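You operate a simulated robot arm through the tools that you are given. There is no shell and no other tool.

Carry out the task below with a simulated two-armed robot. There is one attempt and no reset: what you move stays moved.

Task
Swap the blue pad in its cradle for the green one.
Fine: turn the black star knob to FREE first; the blue pad goes on the pad tray; the knob ends at HOLD. Where these are worked on the way, their far stop is far enough and under half their travel is too little: black star knob.
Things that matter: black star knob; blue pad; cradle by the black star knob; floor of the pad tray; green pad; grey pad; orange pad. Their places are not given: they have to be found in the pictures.

The check looks at the end state, three seconds after you hand in, the way a careful person would. Anything else that was tipped, shoved, dropped, spilled or broken makes it a failure.

Robot
Two 7-joint arms with two-finger grippers on one trunk that stands fixed in place. Base frame: the origin is at the foot of the trunk, x ahead of it, y to its left, z up; the work surface is at about z = 0.8. Readings come in m, degrees, newtons and seconds.
The left shoulder is at [0.078, 0.151, 0.988], the right one opposite. With the tool pointing down near the work surface each hand reaches from about 0.3 to 0.8 m from the base axis, measured 20 degrees to its own side. Payload 2.54 kg a hand.
Tool frame (each hand has its own): the origin (TCP) lies between the finger pads and is the grasp point; the fingertips stand 0.03 m ahead of it; z points along the fingers, y is the line along which they close. The gripper opens to 0.116 m; its body begins 0.095 m behind the TCP.
Orientation is that of the tool frame in the base frame, as a unit quaternion [x, y, z, w]. With the fingers straight down and closing along the base's y, the tool's x points along the base's -x, its y along +y and its z along -z.

Tools
- The arms move only by the tool apply_moves. It takes "left_series", "right_series" or both (then of equal length, played together; a hand with none holds still); each is a list of rows, each a list of 7 numbers: the shift along the tool's x, y, z in m, then the turn, a rotation vector about the tool's x, y, z in degrees, then the closure, from 0 (fully open) to 1 (shut). In form: [[dx, dy, dz, wx, wy, wz, gripper], ...]. A call has 1 to 20 rows; each row shifts and turns the commanded pose from where the row before left it, along the tool's axes as they then stand. Each row takes 0.2 s and may step no farther than 0.05 m and 8.6 degrees from the row before; otherwise, or with a gripper value out of range, the whole call is refused. A pose out of reach is approached as far as the arm can. The call stops where the force on the tool passes 40 N (or 10 N more than at its start, if that is more) or the arm is blocked; 0.2 s more then pass. The fingers move at their own pace (about 0.072 m/s each) and stop on an object; they squeeze with about 26 N. The grip force told is the motor's: it shows also when the fingers shut on nothing. Time passes only in rows, and 0.2 s behind the last, so rows that do not move let the fingers close. It gives the time, the measured TCP pose, the force on the tool (base axes), the opening and the grip force at its end, in the units of the frame above (readings bear some noise), with the torque about the TCP (base axes, N m) and any sound that the robot's microphone picked up.
- Cameras (640 x 400 px; columns grow to the right, rows downward): "scene" is now at [0.1313, -0.0546, 1.1402]; the picture's right is [-0.63, -0.78, 0.00], its down [-0.13, 0.11, -0.99] and it looks along [0.76, -0.62, -0.17] (base axes); focal length 294 px, centre (320, 200). "left" rides on the left gripper at [0.069, 0.015, -0.122] in its tool frame; the picture's right is [-0.22, 0.98, 0.00], its down [-0.83, -0.18, -0.53] and it looks along [-0.52, -0.12, 0.85] (tool axes); focal length 251 px, centre (320, 200). "right" rides on the right gripper at [0.069, -0.015, -0.122] in its tool frame; the picture's right is [0.22, 0.98, 0.00], its down [-0.83, 0.18, -0.53] and it looks along [-0.52, 0.12, 0.85] (tool axes); focal length 251 px, centre (320, 200).
- camera(camera): a new picture of that camera. The clock stands still meanwhile.
- slide_trunk(by): slides the trunk up (or, below 0, down) by that many m; the arms and the scene camera ride with it, the base frame stays. It gives what a move gives, with no picture.
- turn_head(pan, tilt): turns the head with the scene camera to pan (to the left, within 80 degrees either way) and tilt (down, from -29 to 69), counted from straight ahead of the robot. It gives what a move gives.
- locate(camera, pixels): for up to 12 pixels [column, row] of the newest picture of that camera ("zoom" is the newest enlarged one), the place [x, y, z] in the base frame of the surface seen there, good to about 0.003 m, but the place of the scene camera against the robot may be out by one fixed shift of up to 0.012 m in any direction. The clock stands still meanwhile.
- enlarge(camera, box): a new picture of the part [left, top, right, bottom] of that camera's present view, enlarged. The clock stands still meanwhile.
- job_done(): hands the job in; it is judged then, once.

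Open the grippers and draw the arms clear of the work before you hand the job in, unless the task says otherwise.

The tools are called as a command line: name --argument value ..., lists and objects as JSON in quotes. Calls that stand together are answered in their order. apply_moves: Moves the arms, as the interface text tells. Its arguments: {"type":"object","properties":{"left_series":{"type":"array"},"right_series":{"type":"array"}},"required":[]} The other tools are called the same way: slide_trunk (by) moves the trunk up or down; turn_head (pan, tilt) turns the head that bears the scene camera; camera (camera) takes a picture; locate (camera, pixels) gives the place of the surface under pixels of a picture; enlarge (camera, box) takes an enlarged picture of a part of a camera's view; job_done () hands the job in.

At the start:

```text
t: 0.0
left_ee_pos: [0.403, -0.0514, 1.041]
left_orientation: [-0.001, 1.0, 0.0, 0.0]
left_wrist_force: [-0.3, 0.2, -1.1]
left_moment: [-0.04, 0.02, 0.02]
left_grip_width: 0.116
left_finger_force: 0.1
right_ee_pos: [0.3708, -0.417, 1.0485]
right_orientation: [0.0, 1.0, 0.0, 0.0]
right_wrist_force: [-0.3, -0.2, 0.4]
right_moment: [-0.03, 0.0, 0.0]
right_grip_width: 0.1159
right_finger_force: 0.1
trunk travel left (down, up): [-0.225, 0.064]
head pan, tilt (commanded): [-39.1, 9.7]
```

scene: 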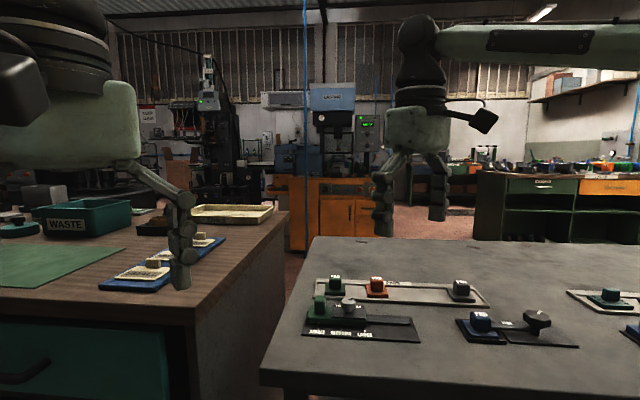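
right: 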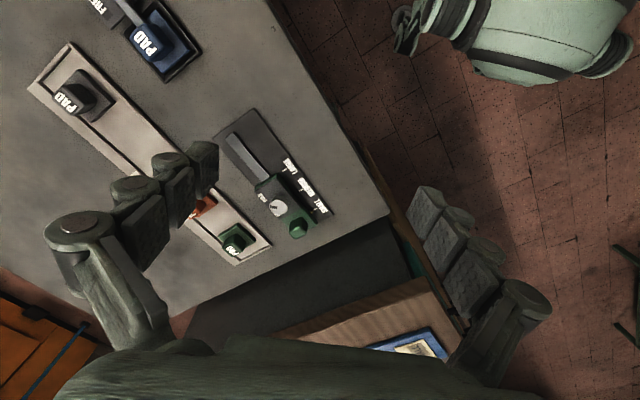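
left: 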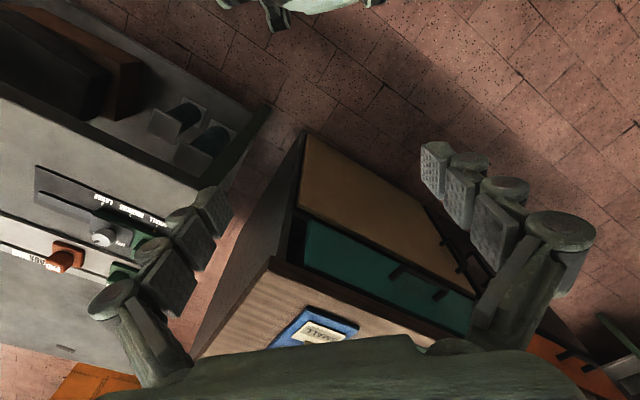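

The scene picture shows a bench at right with a pad tray (green, orange, grey pads around (335,285)-(460,290)), and a blue pad with the black star knob near (480,322)-(537,320). I turn the head right and down to see that bench better.

turn_head --pan -60 --tilt 30

camera --camera "scene"

```text
t: 0.8
left_ee_pos: [0.4047, -0.0517, 1.0406]
left_orientation: [-0.001, 1.0, 0.001, 0.0]
left_wrist_force: [-0.4, 0.3, 0.3]
left_moment: [0.02, 0.02, -0.01]
left_grip_width: 0.1161
left_finger_force: 0.0
right_ee_pos: [0.3719, -0.4159, 1.0491]
right_orientation: [0.0, 1.0, 0.0, 0.0]
right_wrist_force: [-0.3, -0.3, 0.0]
right_moment: [0.01, 0.0, 0.02]
right_grip_width: 0.1162
right_finger_force: 0.0
trunk travel left (down, up): [-0.225, 0.064]
head pan, tilt (commanded): [-60.0, 30.0]
```

```text
taken
```

scene: 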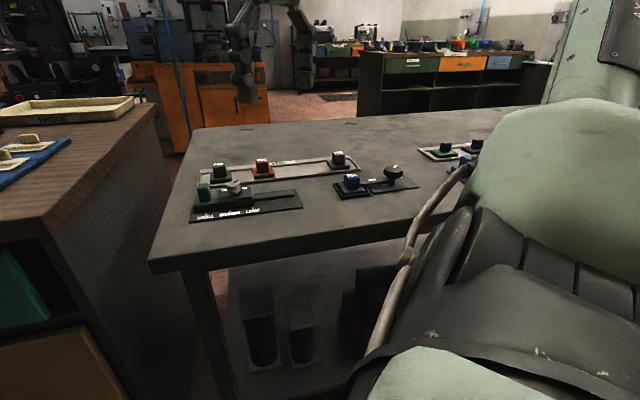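

The bench is visible now; the right arm hides its right part. I enlarge the workpieces around (170-500, 130-230).

enlarge --camera "scene" --box '[180, 130, 340, 230]'

enlarge --camera "scene" --box '[320, 120, 480, 220]'

```text
4.00 times, centred on (260, 180) of scene
```

zoom: 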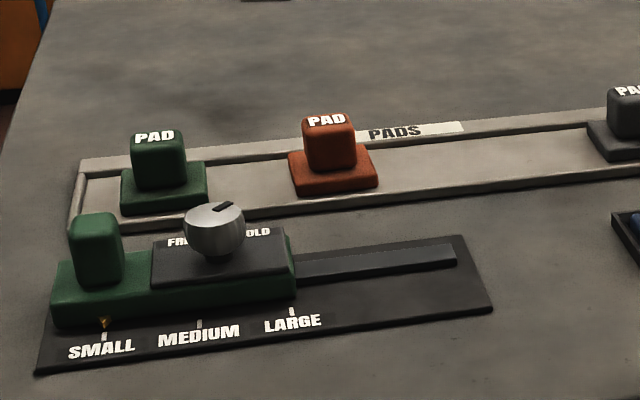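

```text
4.00 times, centred on (400, 170) of scene
```

zoom: 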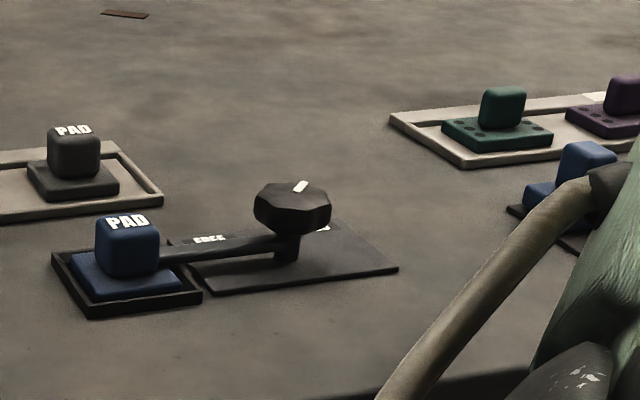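

The second picture shows the blue pad in its cradle with the knob's latch arm reaching over it, and FREE/HOLD labels behind. I locate the important points in it and look from the right hand camera.

locate --camera "zoom" --pixels '[[127, 222], [127, 250], [293, 187], [292, 212], [180, 250], [75, 130], [208, 239], [300, 280], [60, 258], [90, 312], [200, 298], [497, 92]]'

camera --camera "right"

enlarge --camera "right" --box '[20, 0, 340, 200]'

```text
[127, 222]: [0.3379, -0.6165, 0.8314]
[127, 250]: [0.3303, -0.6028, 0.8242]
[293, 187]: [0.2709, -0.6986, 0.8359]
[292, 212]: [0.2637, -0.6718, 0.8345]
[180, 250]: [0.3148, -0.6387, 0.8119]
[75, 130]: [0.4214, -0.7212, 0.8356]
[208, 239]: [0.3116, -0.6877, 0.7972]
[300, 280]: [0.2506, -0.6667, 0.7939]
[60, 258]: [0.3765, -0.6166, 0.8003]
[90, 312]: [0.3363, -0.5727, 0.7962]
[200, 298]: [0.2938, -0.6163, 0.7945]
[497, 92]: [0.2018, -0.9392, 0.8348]
```

```text
taken
```

right: 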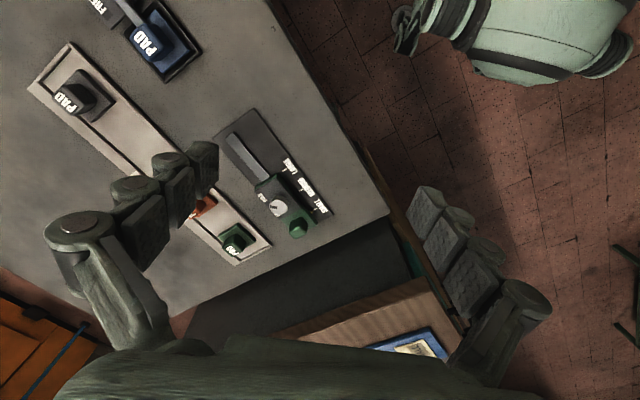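

```text
2.00 times, centred on (180, 100) of right
```

zoom: 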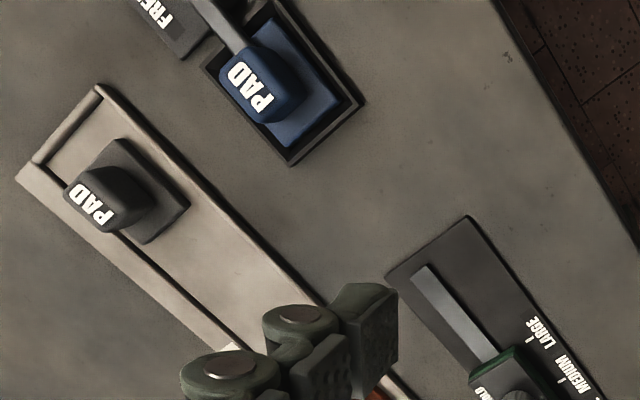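

I enlarge the left area again to locate the green, orange and grey pads and the tray.

enlarge --camera "scene" --box '[190, 130, 390, 230]'

```text
3.20 times, centred on (290, 180) of scene
```

zoom: 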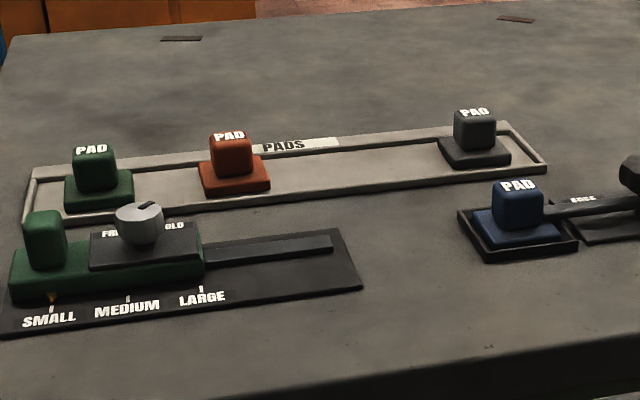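

Now I locate the pad tops (91,150), (229,137), (475,113), (517,186), tray corners and floor in the zoomed picture.

locate --camera "zoom" --pixels '[[91, 150], [229, 136], [475, 113], [517, 186], [34, 170], [505, 125], [544, 165], [28, 215], [350, 170], [95, 175], [120, 200], [144, 209]]'

```text
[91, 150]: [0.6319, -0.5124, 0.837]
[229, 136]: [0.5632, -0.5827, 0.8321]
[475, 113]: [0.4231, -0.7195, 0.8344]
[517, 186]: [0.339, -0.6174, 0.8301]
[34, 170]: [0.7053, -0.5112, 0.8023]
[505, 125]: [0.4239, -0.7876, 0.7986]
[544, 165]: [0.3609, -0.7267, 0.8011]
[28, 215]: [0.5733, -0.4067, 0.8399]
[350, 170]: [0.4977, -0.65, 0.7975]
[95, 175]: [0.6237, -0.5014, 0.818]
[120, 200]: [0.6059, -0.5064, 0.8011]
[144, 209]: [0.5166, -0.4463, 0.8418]
```

The tray runs at about 45° and everything lies within right-arm reach: blue pad near (0.335,-0.615), knob near (0.265,-0.685), green pad near (0.625,-0.51). I yaw the right hand by 45° and move it high over the knob/cradle for a close look.

apply_moves --right_series '[[0, 0, 0, 0, 0, 7.5, 0], [0, 0, 0, 0, 0, 7.5, 0], [0, 0, 0, 0, 0, 7.5, 0], [0, 0, 0, 0, 0, 7.5, 0], [0, 0, 0, 0, 0, 7.5, 0], [0, 0, 0, 0, 0, 7.5, 0], [0.0011, -0.0409, 0.0068, 0, 0, 0, 0], [0.0011, -0.0409, 0.0068, 0, 0, 0, 0], [0.0011, -0.0409, 0.0068, 0, 0, 0, 0], [0.0011, -0.0409, 0.0068, 0, 0, 0, 0], [0.0011, -0.0409, 0.0068, 0, 0, 0, 0], [0.0011, -0.0409, 0.0068, 0, 0, 0, 0], [0, 0, 0, 0, 0, 0, 0], [0, 0, 0, 0, 0, 0, 0]]'

camera --camera "right"

camera --camera "scene"

```text
t: 3.8
left_ee_pos: [0.4042, -0.0512, 1.0405]
left_orientation: [-0.001, 1.0, 0.0, 0.0]
left_wrist_force: [0.5, -0.3, 0.1]
left_moment: [0.0, 0.01, -0.01]
left_grip_width: 0.116
left_finger_force: 0.0
right_ee_pos: [0.1946, -0.5847, 1.0097]
right_orientation: [0.383, 0.924, 0.0, 0.001]
right_wrist_force: [-0.1, -0.4, -0.2]
right_moment: [0.01, -0.01, -0.01]
right_grip_width: 0.1159
right_finger_force: 0.0
trunk travel left (down, up): [-0.225, 0.064]
head pan, tilt (commanded): [-60.0, 30.0]
```

```text
taken
```

right: 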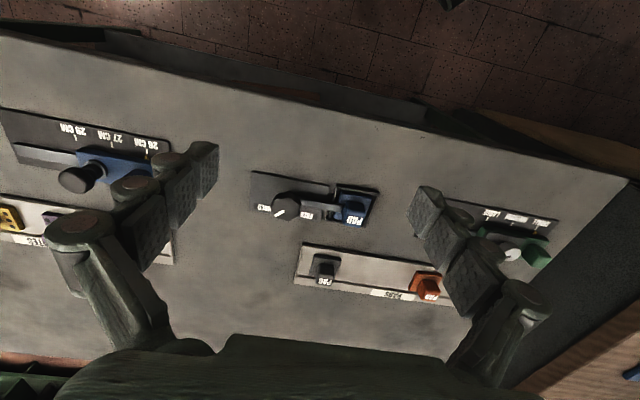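

```text
taken
```

scene: 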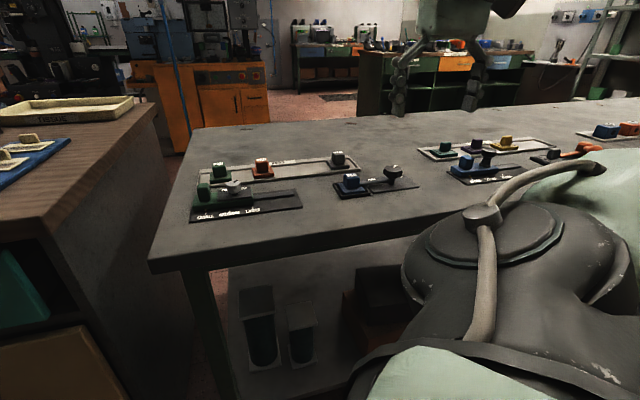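

The right-hand camera now sees the knob at (285,205), blue pad at (355,210), grey at (325,268) and orange at (426,285). I enlarge the knob area.

enlarge --camera "right" --box '[240, 155, 400, 255]'

locate --camera "zoom" --pixels '[[190, 205], [160, 195], [455, 215], [470, 190], [405, 170], [550, 140], [390, 125], [535, 300], [350, 235], [280, 245], [90, 210], [300, 95]]'

```text
4.00 times, centred on (320, 205) of right
```

zoom: 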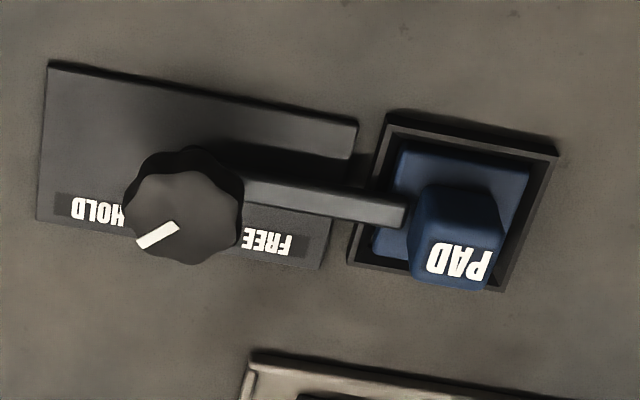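

```text
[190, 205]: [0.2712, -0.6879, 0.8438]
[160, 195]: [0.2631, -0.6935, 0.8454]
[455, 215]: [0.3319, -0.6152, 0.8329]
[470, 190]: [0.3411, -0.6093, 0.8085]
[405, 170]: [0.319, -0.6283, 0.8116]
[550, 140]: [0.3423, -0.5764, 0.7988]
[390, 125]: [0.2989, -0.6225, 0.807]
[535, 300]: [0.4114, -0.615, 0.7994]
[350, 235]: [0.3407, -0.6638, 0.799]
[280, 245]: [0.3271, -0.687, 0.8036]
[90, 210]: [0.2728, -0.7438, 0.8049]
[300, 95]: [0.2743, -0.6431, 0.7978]
```

The pointer (white mark, lower-left in this upside-down view) is at HOLD; FREE is to the right, so the knob turns counter-clockwise seen from above, swinging the latch arm towards the near edge. I look at the knob from the scene camera for heights.

enlarge --camera "scene" --box '[325, 150, 425, 212]'

locate --camera "right" --pixels '[[286, 206], [322, 205], [338, 208], [308, 203], [301, 206], [272, 206], [354, 212], [326, 265], [426, 285], [351, 196], [284, 195], [285, 217]]'

```text
6.40 times, centred on (375, 181) of scene
```

zoom: 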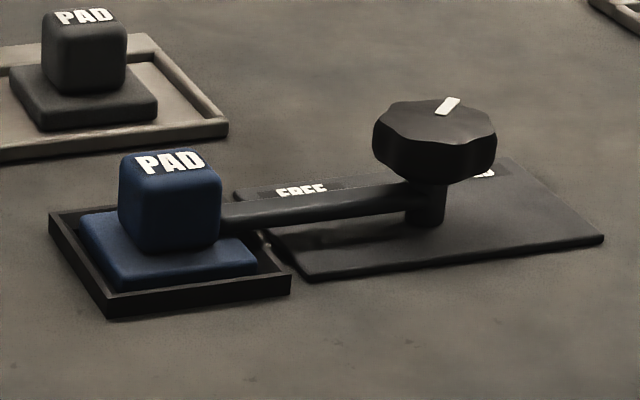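

```text
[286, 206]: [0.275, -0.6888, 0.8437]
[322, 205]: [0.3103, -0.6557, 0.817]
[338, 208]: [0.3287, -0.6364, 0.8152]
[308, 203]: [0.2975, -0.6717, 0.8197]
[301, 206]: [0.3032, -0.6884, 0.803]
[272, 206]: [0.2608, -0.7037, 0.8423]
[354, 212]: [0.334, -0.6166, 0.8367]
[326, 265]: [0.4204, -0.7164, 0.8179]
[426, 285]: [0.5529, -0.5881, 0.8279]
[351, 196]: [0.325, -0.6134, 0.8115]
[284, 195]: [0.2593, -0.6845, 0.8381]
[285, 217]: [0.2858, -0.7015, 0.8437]
```

The latch arm top lies at z≈0.817 and the knob head spans roughly z 0.828–0.845, with its centre near (0.276,-0.692). I move the right hand over it at height for a closer view.

apply_moves --right_series '[[-0.0334, -0.0046, 0.02, 0, 0, 0, 0], [-0.0334, -0.0046, 0.02, 0, 0, 0, 0], [-0.0334, -0.0046, 0.02, 0, 0, 0, 0], [-0.0334, -0.0046, 0.02, 0, 0, 0, 0], [0, 0, 0, 0, 0, 0, 0], [0, 0, 0, 0, 0, 0, 0]]'

camera --camera "right"

```text
t: 5.2
left_ee_pos: [0.4036, -0.0518, 1.0422]
left_orientation: [-0.001, 1.0, 0.001, 0.001]
left_wrist_force: [0.0, 0.1, -0.3]
left_moment: [-0.01, -0.03, -0.02]
left_grip_width: 0.1161
left_finger_force: 0.0
right_ee_pos: [0.2769, -0.6938, 0.9286]
right_orientation: [0.383, 0.924, 0.0, 0.0]
right_wrist_force: [0.1, 0.3, -0.2]
right_moment: [-0.01, -0.02, 0.0]
right_grip_width: 0.1162
right_finger_force: 0.1
trunk travel left (down, up): [-0.225, 0.064]
head pan, tilt (commanded): [-60.0, 30.0]
```

```text
taken
```

right: 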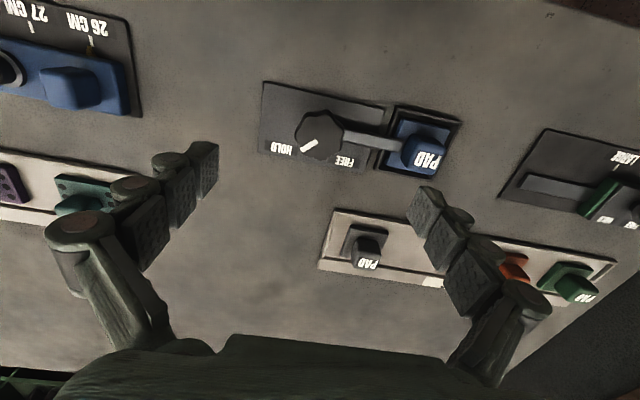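

The knob head is at about (320,135), the blue pad handle at (423,155). I enlarge and locate precise points.

enlarge --camera "right" --box '[250, 70, 474, 210]'

locate --camera "right" --pixels '[[320, 136], [300, 136], [340, 138], [320, 115], [320, 155], [365, 143], [398, 148], [424, 152], [424, 165], [424, 127], [430, 120], [396, 125]]'

```text
2.86 times, centred on (362, 140) of right
```

zoom: 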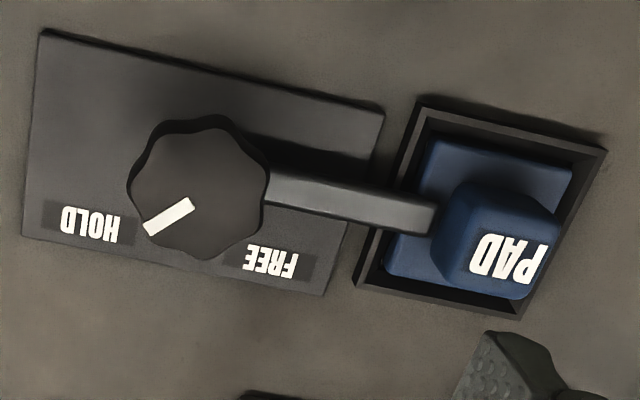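

```text
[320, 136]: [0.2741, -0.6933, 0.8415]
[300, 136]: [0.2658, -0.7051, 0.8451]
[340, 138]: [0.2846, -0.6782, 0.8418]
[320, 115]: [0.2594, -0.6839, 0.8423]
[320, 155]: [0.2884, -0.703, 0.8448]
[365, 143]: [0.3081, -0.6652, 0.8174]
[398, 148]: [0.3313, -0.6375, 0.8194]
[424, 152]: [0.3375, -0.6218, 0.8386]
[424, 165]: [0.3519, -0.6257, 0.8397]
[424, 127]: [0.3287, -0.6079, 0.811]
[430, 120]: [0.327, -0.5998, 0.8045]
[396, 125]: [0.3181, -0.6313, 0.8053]
```

The knob centre is at about (0.275,-0.694), right below the TCP. Before grasping I test in the air whether the wrist can turn the needed 90° or so (counter-clockwise from above).

apply_moves --right_series '[[0, 0, 0, 0, 0, -8, 0], [0, 0, 0, 0, 0, -8, 0], [0, 0, 0, 0, 0, -8, 0], [0, 0, 0, 0, 0, -8, 0], [0, 0, 0, 0, 0, -8, 0], [0, 0, 0, 0, 0, -8, 0], [0, 0, 0, 0, 0, -8, 0], [0, 0, 0, 0, 0, -8, 0], [0, 0, 0, 0, 0, -8, 0], [0, 0, 0, 0, 0, -8, 0], [0, 0, 0, 0, 0, -8, 0], [0, 0, 0, 0, 0, -8, 0], [0, 0, 0, 0, 0, -8, 0], [0, 0, 0, 0, 0, 0, 0]]'

camera --camera "right"

camera --camera "scene"

```text
t: 8.2
left_ee_pos: [0.4033, -0.0514, 1.041]
left_orientation: [-0.001, 1.0, 0.0, 0.0]
left_wrist_force: [0.6, -0.3, -0.8]
left_moment: [0.02, -0.01, 0.0]
left_grip_width: 0.116
left_finger_force: 0.0
right_ee_pos: [0.2747, -0.6932, 0.928]
right_orientation: [-0.493, 0.87, 0.0, 0.001]
right_wrist_force: [0.2, 0.1, 0.7]
right_moment: [-0.01, 0.01, 0.01]
right_grip_width: 0.1159
right_finger_force: 0.1
trunk travel left (down, up): [-0.225, 0.064]
head pan, tilt (commanded): [-60.0, 30.0]
```

```text
taken
```

right: 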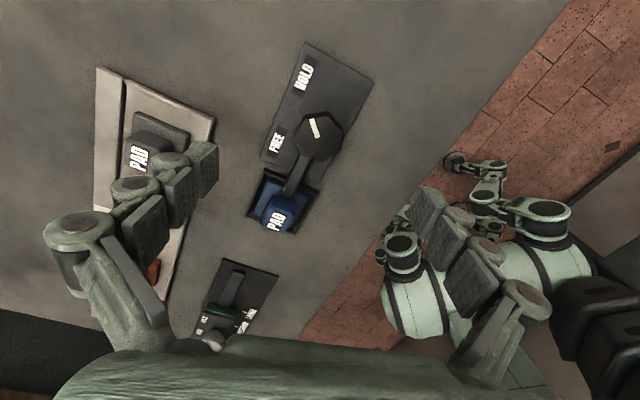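

```text
taken
```

scene: 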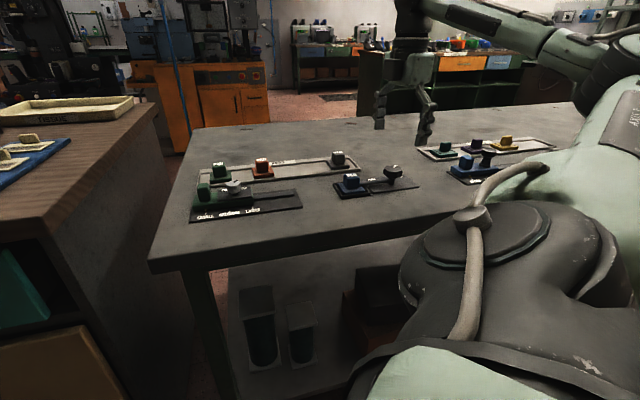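

The 104° turn is feasible. I turn back to +45°, pre-close the gripper to about 0.07 m, and descend to z≈0.88 above the knob for a check.

apply_moves --right_series '[[0, 0, 0, 0, 0, 8, 0.2], [0, 0, 0, 0, 0, 8, 0.4], [0, 0, 0, 0, 0, 8, 0.4], [0, 0, 0, 0, 0, 8, 0.4], [0, 0, 0, 0, 0, 8, 0.4], [0, 0, 0, 0, 0, 8, 0.4], [0, 0, 0, 0, 0, 8, 0.4], [0, 0, 0, 0, 0, 8, 0.4], [0, 0, 0, 0, 0, 8, 0.4], [0, 0, 0, 0, 0, 8, 0.4], [0, 0, 0, 0, 0, 8, 0.4], [0, 0, 0, 0, 0, 8, 0.4], [0, 0, 0, 0, 0, 8, 0.4], [0, 0, 0.025, 0, 0, 0, 0.4], [0, 0, 0.02, 0, 0, 0, 0.4], [0, 0, 0, 0, 0, 0, 0.4], [0, 0, 0, 0, 0, 0, 0.4]]'

camera --camera "right"

enlarge --camera "scene" --box '[325, 120, 453, 200]'

```text
t: 11.8
left_ee_pos: [0.4047, -0.0521, 1.0401]
left_orientation: [0.0, 1.0, 0.0, 0.0]
left_wrist_force: [0.3, 0.3, 0.2]
left_moment: [0.0, 0.01, -0.02]
left_grip_width: 0.116
left_finger_force: 0.0
right_ee_pos: [0.2746, -0.6935, 0.8846]
right_orientation: [0.383, 0.924, 0.0, 0.001]
right_wrist_force: [0.6, 0.3, 0.4]
right_moment: [-0.01, 0.01, 0.03]
right_grip_width: 0.0697
right_finger_force: 0.0
trunk travel left (down, up): [-0.225, 0.064]
head pan, tilt (commanded): [-60.0, 30.0]
```

```text
taken
```

right: 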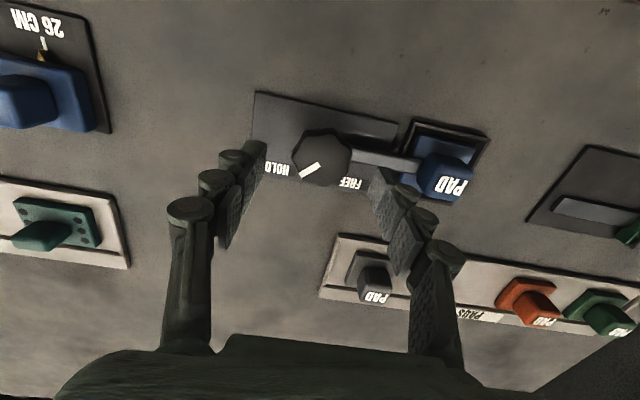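

```text
5.00 times, centred on (389, 160) of scene
```

zoom: 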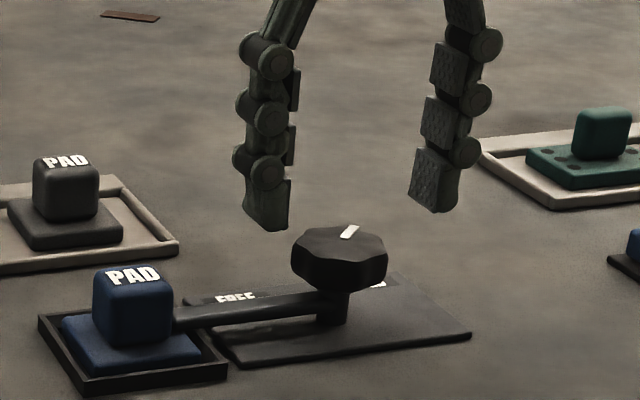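

Fingers straddle the knob symmetrically. I descend to z≈0.856 and close on the knob head.

apply_moves --right_series '[[0, 0, 0.014, 0, 0, 0, 0.4], [0, 0, 0.014, 0, 0, 0, 0.4], [0, 0, 0, 0, 0, 0, 0.4], [0, 0, 0, 0, 0, 0, 0.6], [0, 0, 0, 0, 0, 0, 0.75], [0, 0, 0, 0, 0, 0, 0.9], [0, 0, 0, 0, 0, 0, 0.9], [0, 0, 0, 0, 0, 0, 0.9]]'

enlarge --camera "scene" --box '[325, 120, 453, 200]'

camera --camera "right"

```text
t: 13.6
left_ee_pos: [0.4027, -0.0515, 1.0411]
left_orientation: [-0.001, 1.0, 0.0, 0.0]
left_wrist_force: [-0.7, 0.4, 0.0]
left_moment: [-0.04, 0.0, -0.02]
left_grip_width: 0.116
left_finger_force: 0.0
right_ee_pos: [0.2769, -0.6939, 0.8551]
right_orientation: [0.382, 0.924, 0.0, 0.0]
right_wrist_force: [1.7, 1.4, -1.4]
right_moment: [-0.06, -0.16, 0.02]
right_grip_width: 0.0405
right_finger_force: 44.4
trunk travel left (down, up): [-0.225, 0.064]
head pan, tilt (commanded): [-60.0, 30.0]
```

```text
5.00 times, centred on (389, 160) of scene
```

zoom: 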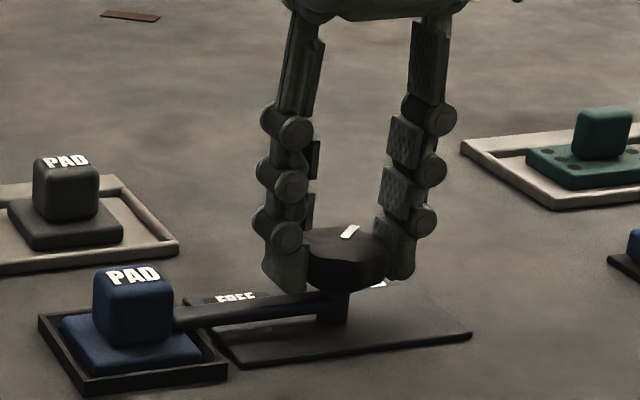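

```text
taken
```

right: 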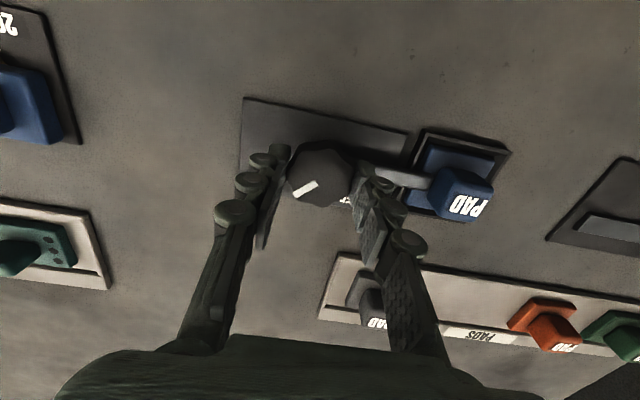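

The knob is gripped (0.0405 m, small side forces). I start turning it counter-clockwise from above (negative about tool z), first 30°.

apply_moves --right_series '[[0, 0, 0, 0, 0, -6, 0.9], [0, 0, 0, 0, 0, -6, 0.9], [0, 0, 0, 0, 0, -6, 0.9], [0, 0, 0, 0, 0, -6, 0.9], [0, 0, 0, 0, 0, -6, 0.9], [0, 0, 0, 0, 0, 0, 0.9]]'

camera --camera "right"

enlarge --camera "scene" --box '[325, 120, 453, 200]'

```text
t: 15.0
left_ee_pos: [0.4043, -0.0515, 1.0409]
left_orientation: [-0.001, 1.0, 0.0, -0.001]
left_wrist_force: [0.0, 0.6, 0.7]
left_moment: [-0.04, 0.03, 0.0]
left_grip_width: 0.1159
left_finger_force: 0.0
right_ee_pos: [0.2765, -0.6926, 0.8552]
right_orientation: [0.13, 0.992, 0.0, 0.001]
right_wrist_force: [10.6, -1.4, 6.4]
right_moment: [0.17, 0.05, 0.0]
right_grip_width: 0.0405
right_finger_force: 44.3
trunk travel left (down, up): [-0.225, 0.064]
head pan, tilt (commanded): [-60.0, 30.0]
```

```text
taken
```

right: 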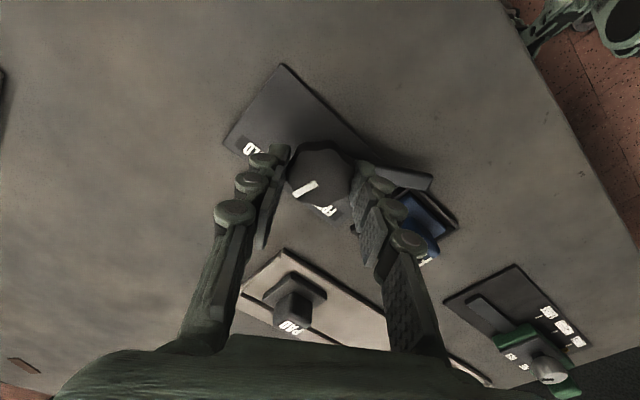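

```text
5.00 times, centred on (389, 160) of scene
```

zoom: 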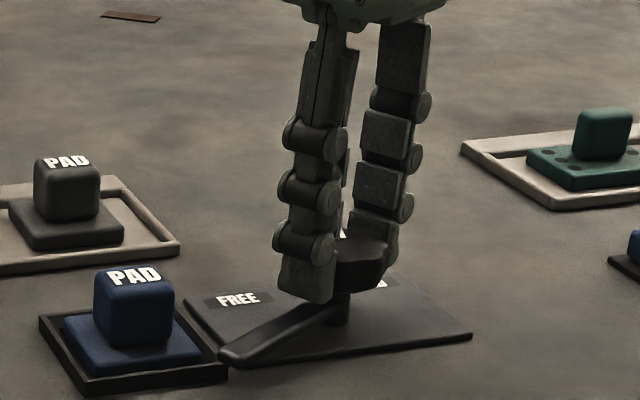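

The latch arm swings off the pad with little torque. I keep turning 40° more.

apply_moves --right_series '[[0, 0, 0, 0, 0, -6, 0.9], [0, 0, 0, 0, 0, -6, 0.9], [0, 0, 0, 0, 0, -6, 0.9], [0, 0, 0, 0, 0, -6, 0.9], [0, 0, 0, 0, 0, -6, 0.9], [0, 0, 0, 0, 0, -6, 0.9], [0, 0, 0, 0, 0, 0, 0.9]]'

camera --camera "right"

enlarge --camera "scene" --box '[325, 120, 453, 200]'

```text
t: 16.6
left_ee_pos: [0.4051, -0.0512, 1.0413]
left_orientation: [-0.001, 1.0, -0.001, -0.001]
left_wrist_force: [0.4, 0.2, -0.8]
left_moment: [-0.02, 0.01, -0.02]
left_grip_width: 0.1161
left_finger_force: 0.0
right_ee_pos: [0.2762, -0.6925, 0.855]
right_orientation: [-0.183, 0.983, -0.001, 0.0]
right_wrist_force: [15.0, -3.9, 8.3]
right_moment: [-0.01, -0.48, 0.0]
right_grip_width: 0.0405
right_finger_force: 44.6
trunk travel left (down, up): [-0.225, 0.064]
head pan, tilt (commanded): [-60.0, 30.0]
```

```text
taken
```

right: 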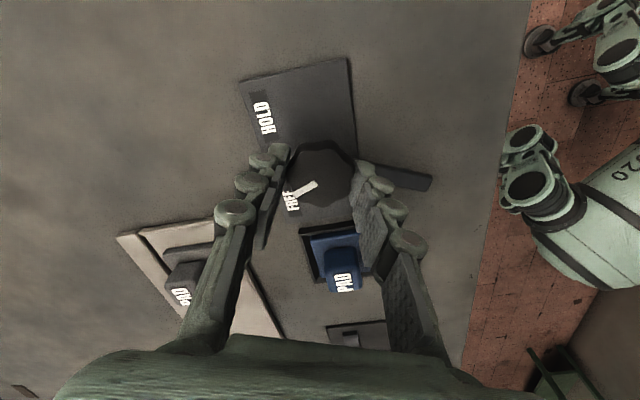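

```text
5.00 times, centred on (389, 160) of scene
```

zoom: 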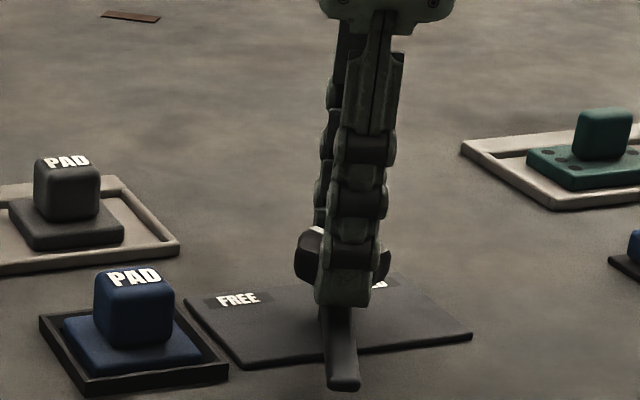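

Turned 66° so far; the pointer nears FREE. I continue in small steps until I feel the stop.

apply_moves --right_series '[[0, 0, 0, 0, 0, -4, 0.9], [0, 0, 0, 0, 0, -4, 0.9], [0, 0, 0, 0, 0, -4, 0.9], [0, 0, 0, 0, 0, -4, 0.9], [0, 0, 0, 0, 0, 0, 0.9]]'

enlarge --camera "right" --box '[200, 60, 440, 210]'

```text
t: 17.8
left_ee_pos: [0.4045, -0.0509, 1.0408]
left_orientation: [-0.001, 1.0, -0.001, 0.0]
left_wrist_force: [-0.3, 0.6, -0.4]
left_moment: [0.04, 0.0, 0.01]
left_grip_width: 0.1159
left_finger_force: 0.0
right_ee_pos: [0.2762, -0.6918, 0.8551]
right_orientation: [-0.318, 0.948, -0.001, 0.001]
right_wrist_force: [15.6, -7.2, 14.2]
right_moment: [-0.07, -0.46, 0.03]
right_grip_width: 0.0404
right_finger_force: 45.1
trunk travel left (down, up): [-0.225, 0.064]
head pan, tilt (commanded): [-60.0, 30.0]
```

```text
2.67 times, centred on (320, 135) of right
```

zoom: 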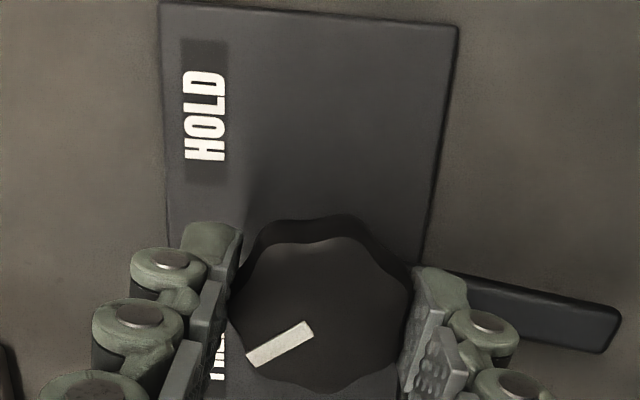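

No stop felt yet at 82°, but side force grows from small off-centring (15 N along +x). I relax the pose slightly that way while turning further.

apply_moves --right_series '[[-0.0003, -0.0007, -0.0004, 0, 0, -4, 0.9], [-0.0003, -0.0007, -0.0004, 0, 0, -4, 0.9], [-0.0003, -0.0007, -0.0004, 0, 0, -3, 0.9], [0, 0, 0, 0, 0, 0, 0.9]]'

enlarge --camera "right" --box '[200, 60, 440, 210]'

enlarge --camera "scene" --box '[325, 120, 453, 200]'

```text
t: 18.8
left_ee_pos: [0.4029, -0.0507, 1.0405]
left_orientation: [-0.001, 1.0, 0.001, 0.0]
left_wrist_force: [-0.2, 0.3, -0.4]
left_moment: [0.0, 0.03, 0.0]
left_grip_width: 0.1156
left_finger_force: 0.1
right_ee_pos: [0.277, -0.6939, 0.8545]
right_orientation: [-0.408, 0.913, 0.002, -0.003]
right_wrist_force: [-4.1, 6.0, -6.6]
right_moment: [-0.02, 0.34, -0.19]
right_grip_width: 0.0405
right_finger_force: 45.3
trunk travel left (down, up): [-0.225, 0.064]
head pan, tilt (commanded): [-60.0, 30.0]
```

```text
2.67 times, centred on (320, 135) of right
```

zoom: 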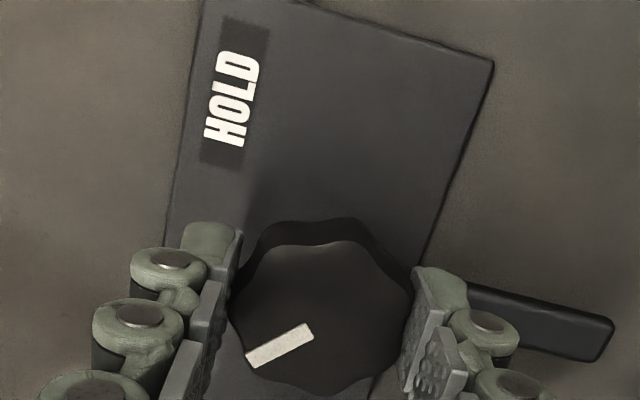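

```text
5.00 times, centred on (389, 160) of scene
```

zoom: 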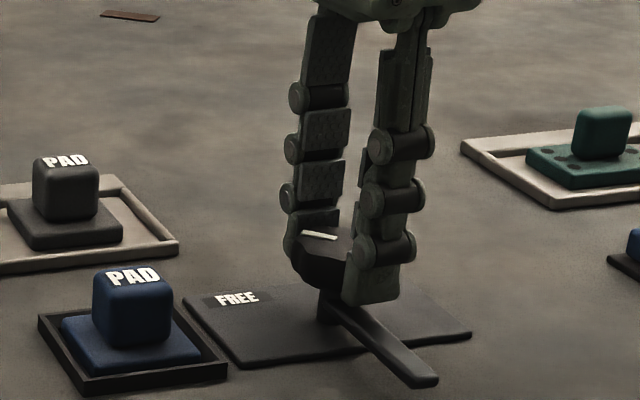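

Turned 93° with a first torque about z (-0.19). I turn a little more to feel whether this is the stop.

apply_moves --right_series '[[0, 0, 0, 0, 0, -3, 0.9], [0, 0, 0, 0, 0, -3, 0.9], [0, 0, 0, 0, 0, -3, 0.9], [0, 0, 0, 0, 0, 0, 0.9]]'

enlarge --camera "right" --box '[200, 60, 440, 210]'

```text
t: 19.8
left_ee_pos: [0.403, -0.0511, 1.0412]
left_orientation: [0.0, 1.0, -0.001, -0.001]
left_wrist_force: [1.1, 0.4, 0.5]
left_moment: [-0.01, -0.01, 0.02]
left_grip_width: 0.116
left_finger_force: 0.0
right_ee_pos: [0.2762, -0.6939, 0.8552]
right_orientation: [-0.478, 0.878, 0.003, 0.0]
right_wrist_force: [-12.9, 20.1, -12.0]
right_moment: [0.69, 0.08, -1.11]
right_grip_width: 0.0411
right_finger_force: 45.1
trunk travel left (down, up): [-0.225, 0.064]
head pan, tilt (commanded): [-60.0, 30.0]
```

```text
2.67 times, centred on (320, 135) of right
```

zoom: 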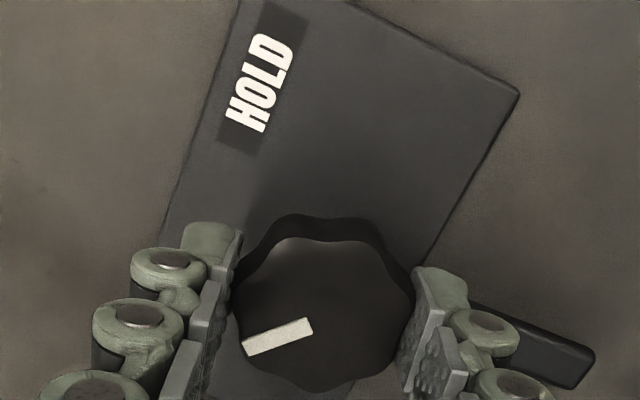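

The torque rose to 1.1 N m and the fingers began to slip: the FREE stop is reached. I ease back a few degrees, open, and rise.

apply_moves --right_series '[[0, 0, 0, 0, 0, 3, 0.9], [0, 0, 0, 0, 0, 2, 0.8], [0, 0, 0, 0, 0, 0, 0.5], [0, 0, 0, 0, 0, 0, 0.4], [0, 0, 0, 0, 0, 0, 0.4], [0, 0, -0.02, 0, 0, 0, 0.4], [0, 0, -0.04, 0, 0, 0, 0.4], [0, 0, -0.04, 0, 0, 0, 0.4], [0, 0, 0, 0, 0, 0, 0.4]]'

enlarge --camera "scene" --box '[325, 120, 453, 200]'

camera --camera "right"

```text
t: 21.8
left_ee_pos: [0.4041, -0.0504, 1.0412]
left_orientation: [-0.001, 1.0, 0.0, 0.0]
left_wrist_force: [-0.7, -0.3, -0.1]
left_moment: [0.0, 0.04, -0.02]
left_grip_width: 0.1161
left_finger_force: 0.0
right_ee_pos: [0.2772, -0.6945, 0.9527]
right_orientation: [-0.439, 0.899, 0.001, -0.001]
right_wrist_force: [-0.2, 0.0, -0.2]
right_moment: [0.01, 0.0, 0.01]
right_grip_width: 0.0693
right_finger_force: 0.1
trunk travel left (down, up): [-0.225, 0.064]
head pan, tilt (commanded): [-60.0, 30.0]
```

```text
5.00 times, centred on (389, 160) of scene
```

zoom: 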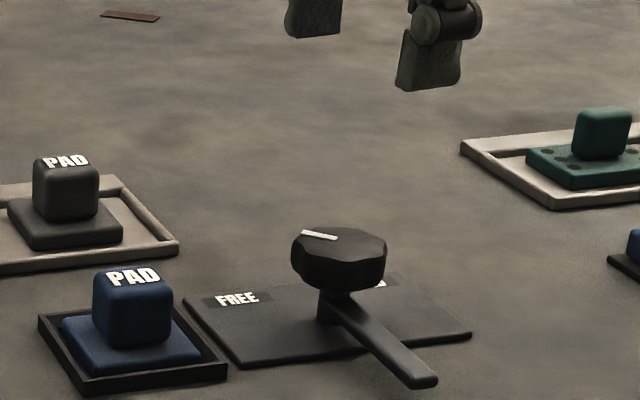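

```text
taken
```

right: 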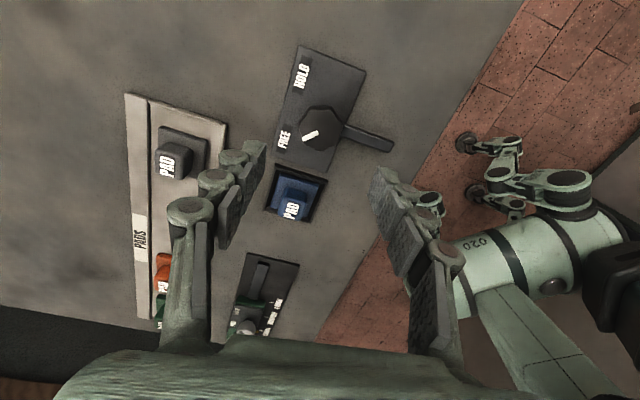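

The knob sits at FREE and the latch arm is off the cradle. Now I hover the right hand over the blue pad near (0.347,-0.620) with the fingers closing across (-45° yaw).

apply_moves --right_series '[[0, 0, 0, 0, 0, 7, 0.4], [-0.034, 0.0011, 0.0142, 0, 0, 0, 0.4], [-0.034, 0.0011, 0.0142, 0, 0, 0, 0.4], [-0.034, 0.0011, 0.0142, 0, 0, 0, 0.4], [0, 0, 0, 0, 0, 0, 0.4], [0, 0, 0, 0, 0, 0, 0.4]]'

camera --camera "right"

enlarge --camera "right" --box '[220, 80, 420, 205]'

```text
t: 23.2
left_ee_pos: [0.4037, -0.052, 1.0411]
left_orientation: [-0.001, 1.0, -0.001, -0.001]
left_wrist_force: [-0.8, -0.2, -0.2]
left_moment: [0.01, 0.01, -0.03]
left_grip_width: 0.1161
left_finger_force: 0.0
right_ee_pos: [0.3486, -0.6191, 0.9128]
right_orientation: [-0.383, 0.924, 0.0, 0.0]
right_wrist_force: [-0.4, 0.3, 0.5]
right_moment: [-0.03, -0.03, 0.01]
right_grip_width: 0.0697
right_finger_force: 0.0
trunk travel left (down, up): [-0.225, 0.064]
head pan, tilt (commanded): [-60.0, 30.0]
```

```text
taken
```

right: 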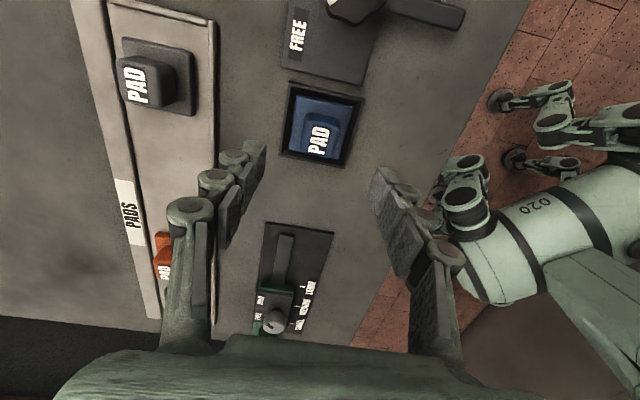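

```text
3.20 times, centred on (320, 142) of right
```

zoom: 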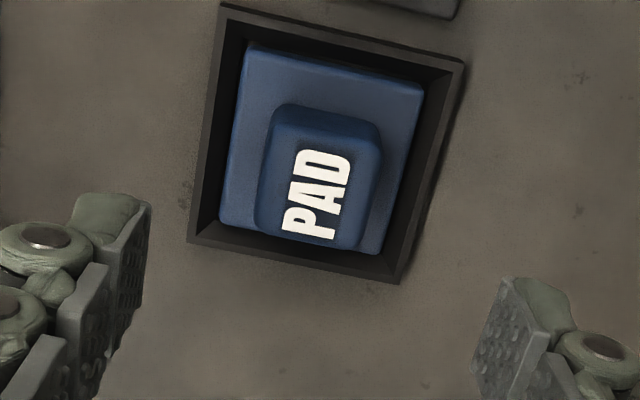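

The blue pad plate lies square to the tool; its centre is about 4 mm toward tool +x from the TCP line. I correct, descend to z≈0.844 and close on the handle.

apply_moves --right_series '[[0.004, 0, 0.02, 0, 0, 0, 0.4], [0, 0, 0.025, 0, 0, 0, 0.4], [0, 0, 0.0235, 0, 0, 0, 0.4], [0, 0, 0, 0, 0, 0, 0.4], [0, 0, 0, 0, 0, 0, 0.4]]'

camera --camera "right"

enlarge --camera "scene" --box '[300, 120, 428, 200]'

```text
t: 24.4
left_ee_pos: [0.4039, -0.0519, 1.0396]
left_orientation: [-0.001, 1.0, 0.0, 0.0]
left_wrist_force: [-1.0, -0.6, -0.6]
left_moment: [0.03, 0.03, -0.02]
left_grip_width: 0.1161
left_finger_force: 0.1
right_ee_pos: [0.3438, -0.6219, 0.8453]
right_orientation: [-0.383, 0.924, 0.0, -0.001]
right_wrist_force: [-0.8, -0.2, 0.4]
right_moment: [0.0, 0.01, -0.02]
right_grip_width: 0.0697
right_finger_force: 0.0
trunk travel left (down, up): [-0.225, 0.064]
head pan, tilt (commanded): [-60.0, 30.0]
```

```text
taken
```

right: 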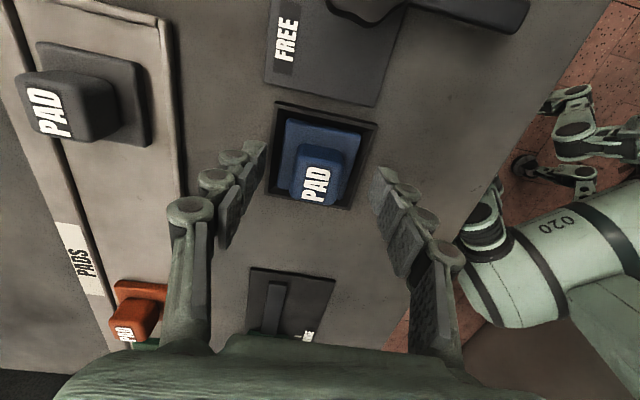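

```text
5.00 times, centred on (364, 160) of scene
```

zoom: 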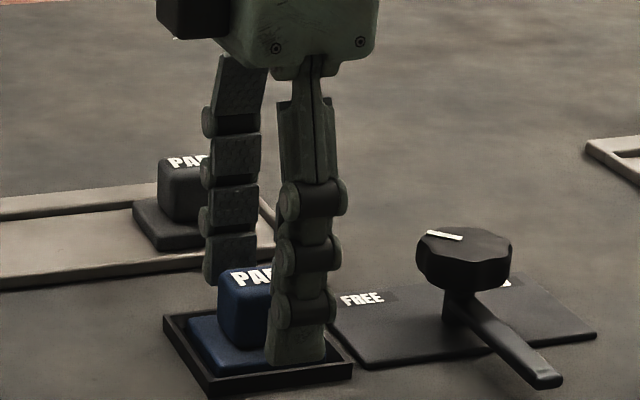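

The scene view suggests the fingers may be a few mm off along tool x. I enlarge the hand view to measure before closing.

enlarge --camera "right" --box '[240, 95, 400, 215]'

locate --camera "right" --pixels '[[315, 185], [325, 170], [310, 150], [345, 165], [330, 195], [300, 195], [320, 140], [300, 135], [360, 145], [340, 180], [305, 170], [325, 160]]'

```text
3.33 times, centred on (320, 155) of right
```

zoom: 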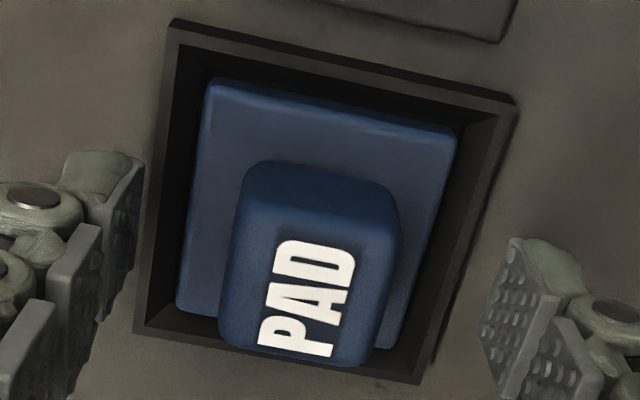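

```text
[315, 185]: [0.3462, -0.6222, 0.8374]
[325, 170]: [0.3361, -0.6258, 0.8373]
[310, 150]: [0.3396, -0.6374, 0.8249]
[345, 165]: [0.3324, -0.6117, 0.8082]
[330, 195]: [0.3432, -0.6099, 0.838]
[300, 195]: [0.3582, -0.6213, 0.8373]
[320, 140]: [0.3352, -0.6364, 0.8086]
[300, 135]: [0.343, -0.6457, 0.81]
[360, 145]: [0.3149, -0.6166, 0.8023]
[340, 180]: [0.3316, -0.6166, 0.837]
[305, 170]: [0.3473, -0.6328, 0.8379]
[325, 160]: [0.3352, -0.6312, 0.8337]
```

The handle's near face is at tool x≈+14 mm and far edge ≈-12 mm, so the TCP is centred within 1 mm. I close on the handle and then lift slowly.

apply_moves --right_series '[[0, 0, 0, 0, 0, 0, 0.6], [0, 0, 0, 0, 0, 0, 0.8], [0, 0, 0, 0, 0, 0, 0.95], [0, 0, 0, 0, 0, 0, 0.95], [0, 0, 0, 0, 0, 0, 0.95]]'

camera --camera "right"

```text
t: 25.6
left_ee_pos: [0.4035, -0.052, 1.041]
left_orientation: [0.0, 1.0, 0.0, 0.0]
left_wrist_force: [0.1, 0.1, 0.2]
left_moment: [0.0, -0.04, 0.02]
left_grip_width: 0.116
left_finger_force: 0.2
right_ee_pos: [0.3446, -0.6227, 0.8458]
right_orientation: [-0.383, 0.924, -0.001, 0.001]
right_wrist_force: [5.9, -7.2, 2.9]
right_moment: [-0.18, -0.14, 0.01]
right_grip_width: 0.029
right_finger_force: 25.7
trunk travel left (down, up): [-0.225, 0.064]
head pan, tilt (commanded): [-60.0, 30.0]
```

```text
taken
```

right: 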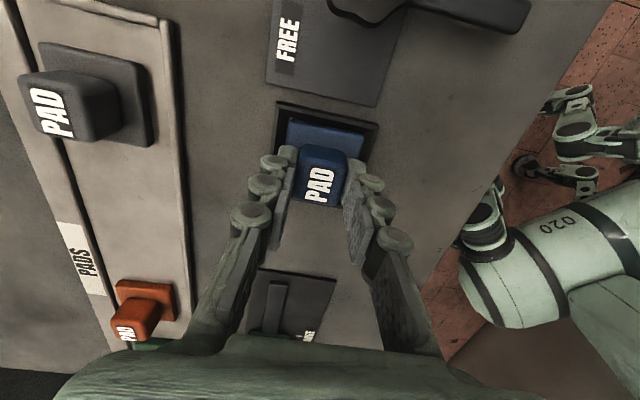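

Gripped at 0.029 m. I relieve the ~9 N side force by 1 mm toward -y and lift gently.

apply_moves --right_series '[[0, -0.001, 0, 0, 0, 0, 0.95], [0, 0, -0.004, 0, 0, 0, 0.95], [0, 0, -0.006, 0, 0, 0, 0.95], [0, 0, -0.015, 0, 0, 0, 0.95], [0, 0, -0.025, 0, 0, 0, 0.95], [0, 0, -0.03, 0, 0, 0, 0.95], [0, 0, 0, 0, 0, 0, 0.95]]'

camera --camera "right"

camera --camera "scene"

```text
t: 27.2
left_ee_pos: [0.4041, -0.0518, 1.0406]
left_orientation: [-0.001, 1.0, -0.001, 0.0]
left_wrist_force: [-0.5, 0.7, -0.4]
left_moment: [0.0, -0.02, 0.01]
left_grip_width: 0.1161
left_finger_force: 0.1
right_ee_pos: [0.3431, -0.6225, 0.9255]
right_orientation: [-0.382, 0.924, 0.0, 0.0]
right_wrist_force: [0.1, -0.6, 0.0]
right_moment: [-0.01, -0.02, -0.01]
right_grip_width: 0.0291
right_finger_force: 26.1
trunk travel left (down, up): [-0.225, 0.064]
head pan, tilt (commanded): [-60.0, 30.0]
```

```text
taken
```

right: 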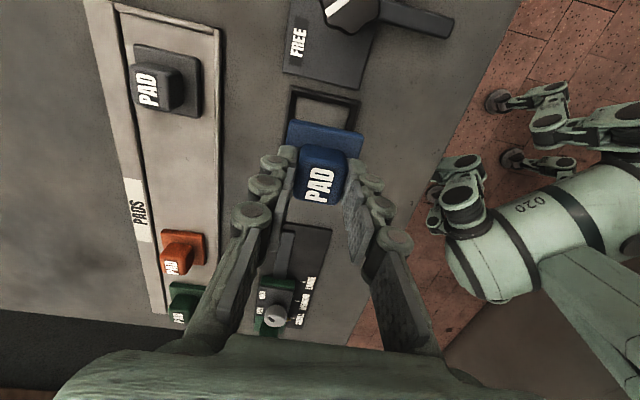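

```text
taken
```

scene: 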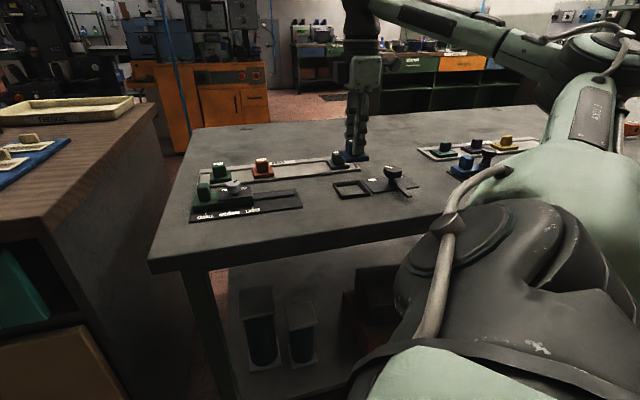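

The blue pad is lifted cleanly. I locate the tray floor and rims between the grey and orange pads in the hand camera.

locate --camera "right" --pixels '[[180, 170], [195, 170], [160, 175], [130, 165], [218, 165], [205, 165], [165, 60], [205, 95], [180, 230], [205, 240], [160, 245], [325, 105]]'

enlarge --camera "right" --box '[80, 0, 280, 330]'

```text
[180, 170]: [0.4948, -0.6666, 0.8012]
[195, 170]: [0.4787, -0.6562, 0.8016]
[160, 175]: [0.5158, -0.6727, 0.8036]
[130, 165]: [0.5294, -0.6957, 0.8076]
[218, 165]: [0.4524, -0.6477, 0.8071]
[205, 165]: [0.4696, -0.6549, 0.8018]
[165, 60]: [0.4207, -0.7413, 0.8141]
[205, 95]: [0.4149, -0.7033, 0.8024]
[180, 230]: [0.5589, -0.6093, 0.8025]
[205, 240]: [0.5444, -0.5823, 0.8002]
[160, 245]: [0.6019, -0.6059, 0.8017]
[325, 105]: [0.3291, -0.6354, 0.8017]
```

```text
1.21 times, centred on (180, 165) of right
```

zoom: 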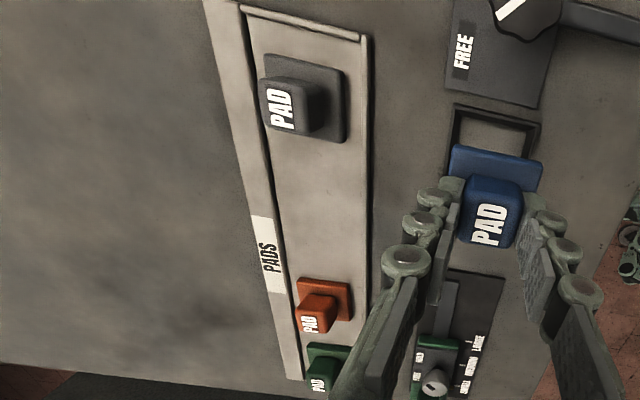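

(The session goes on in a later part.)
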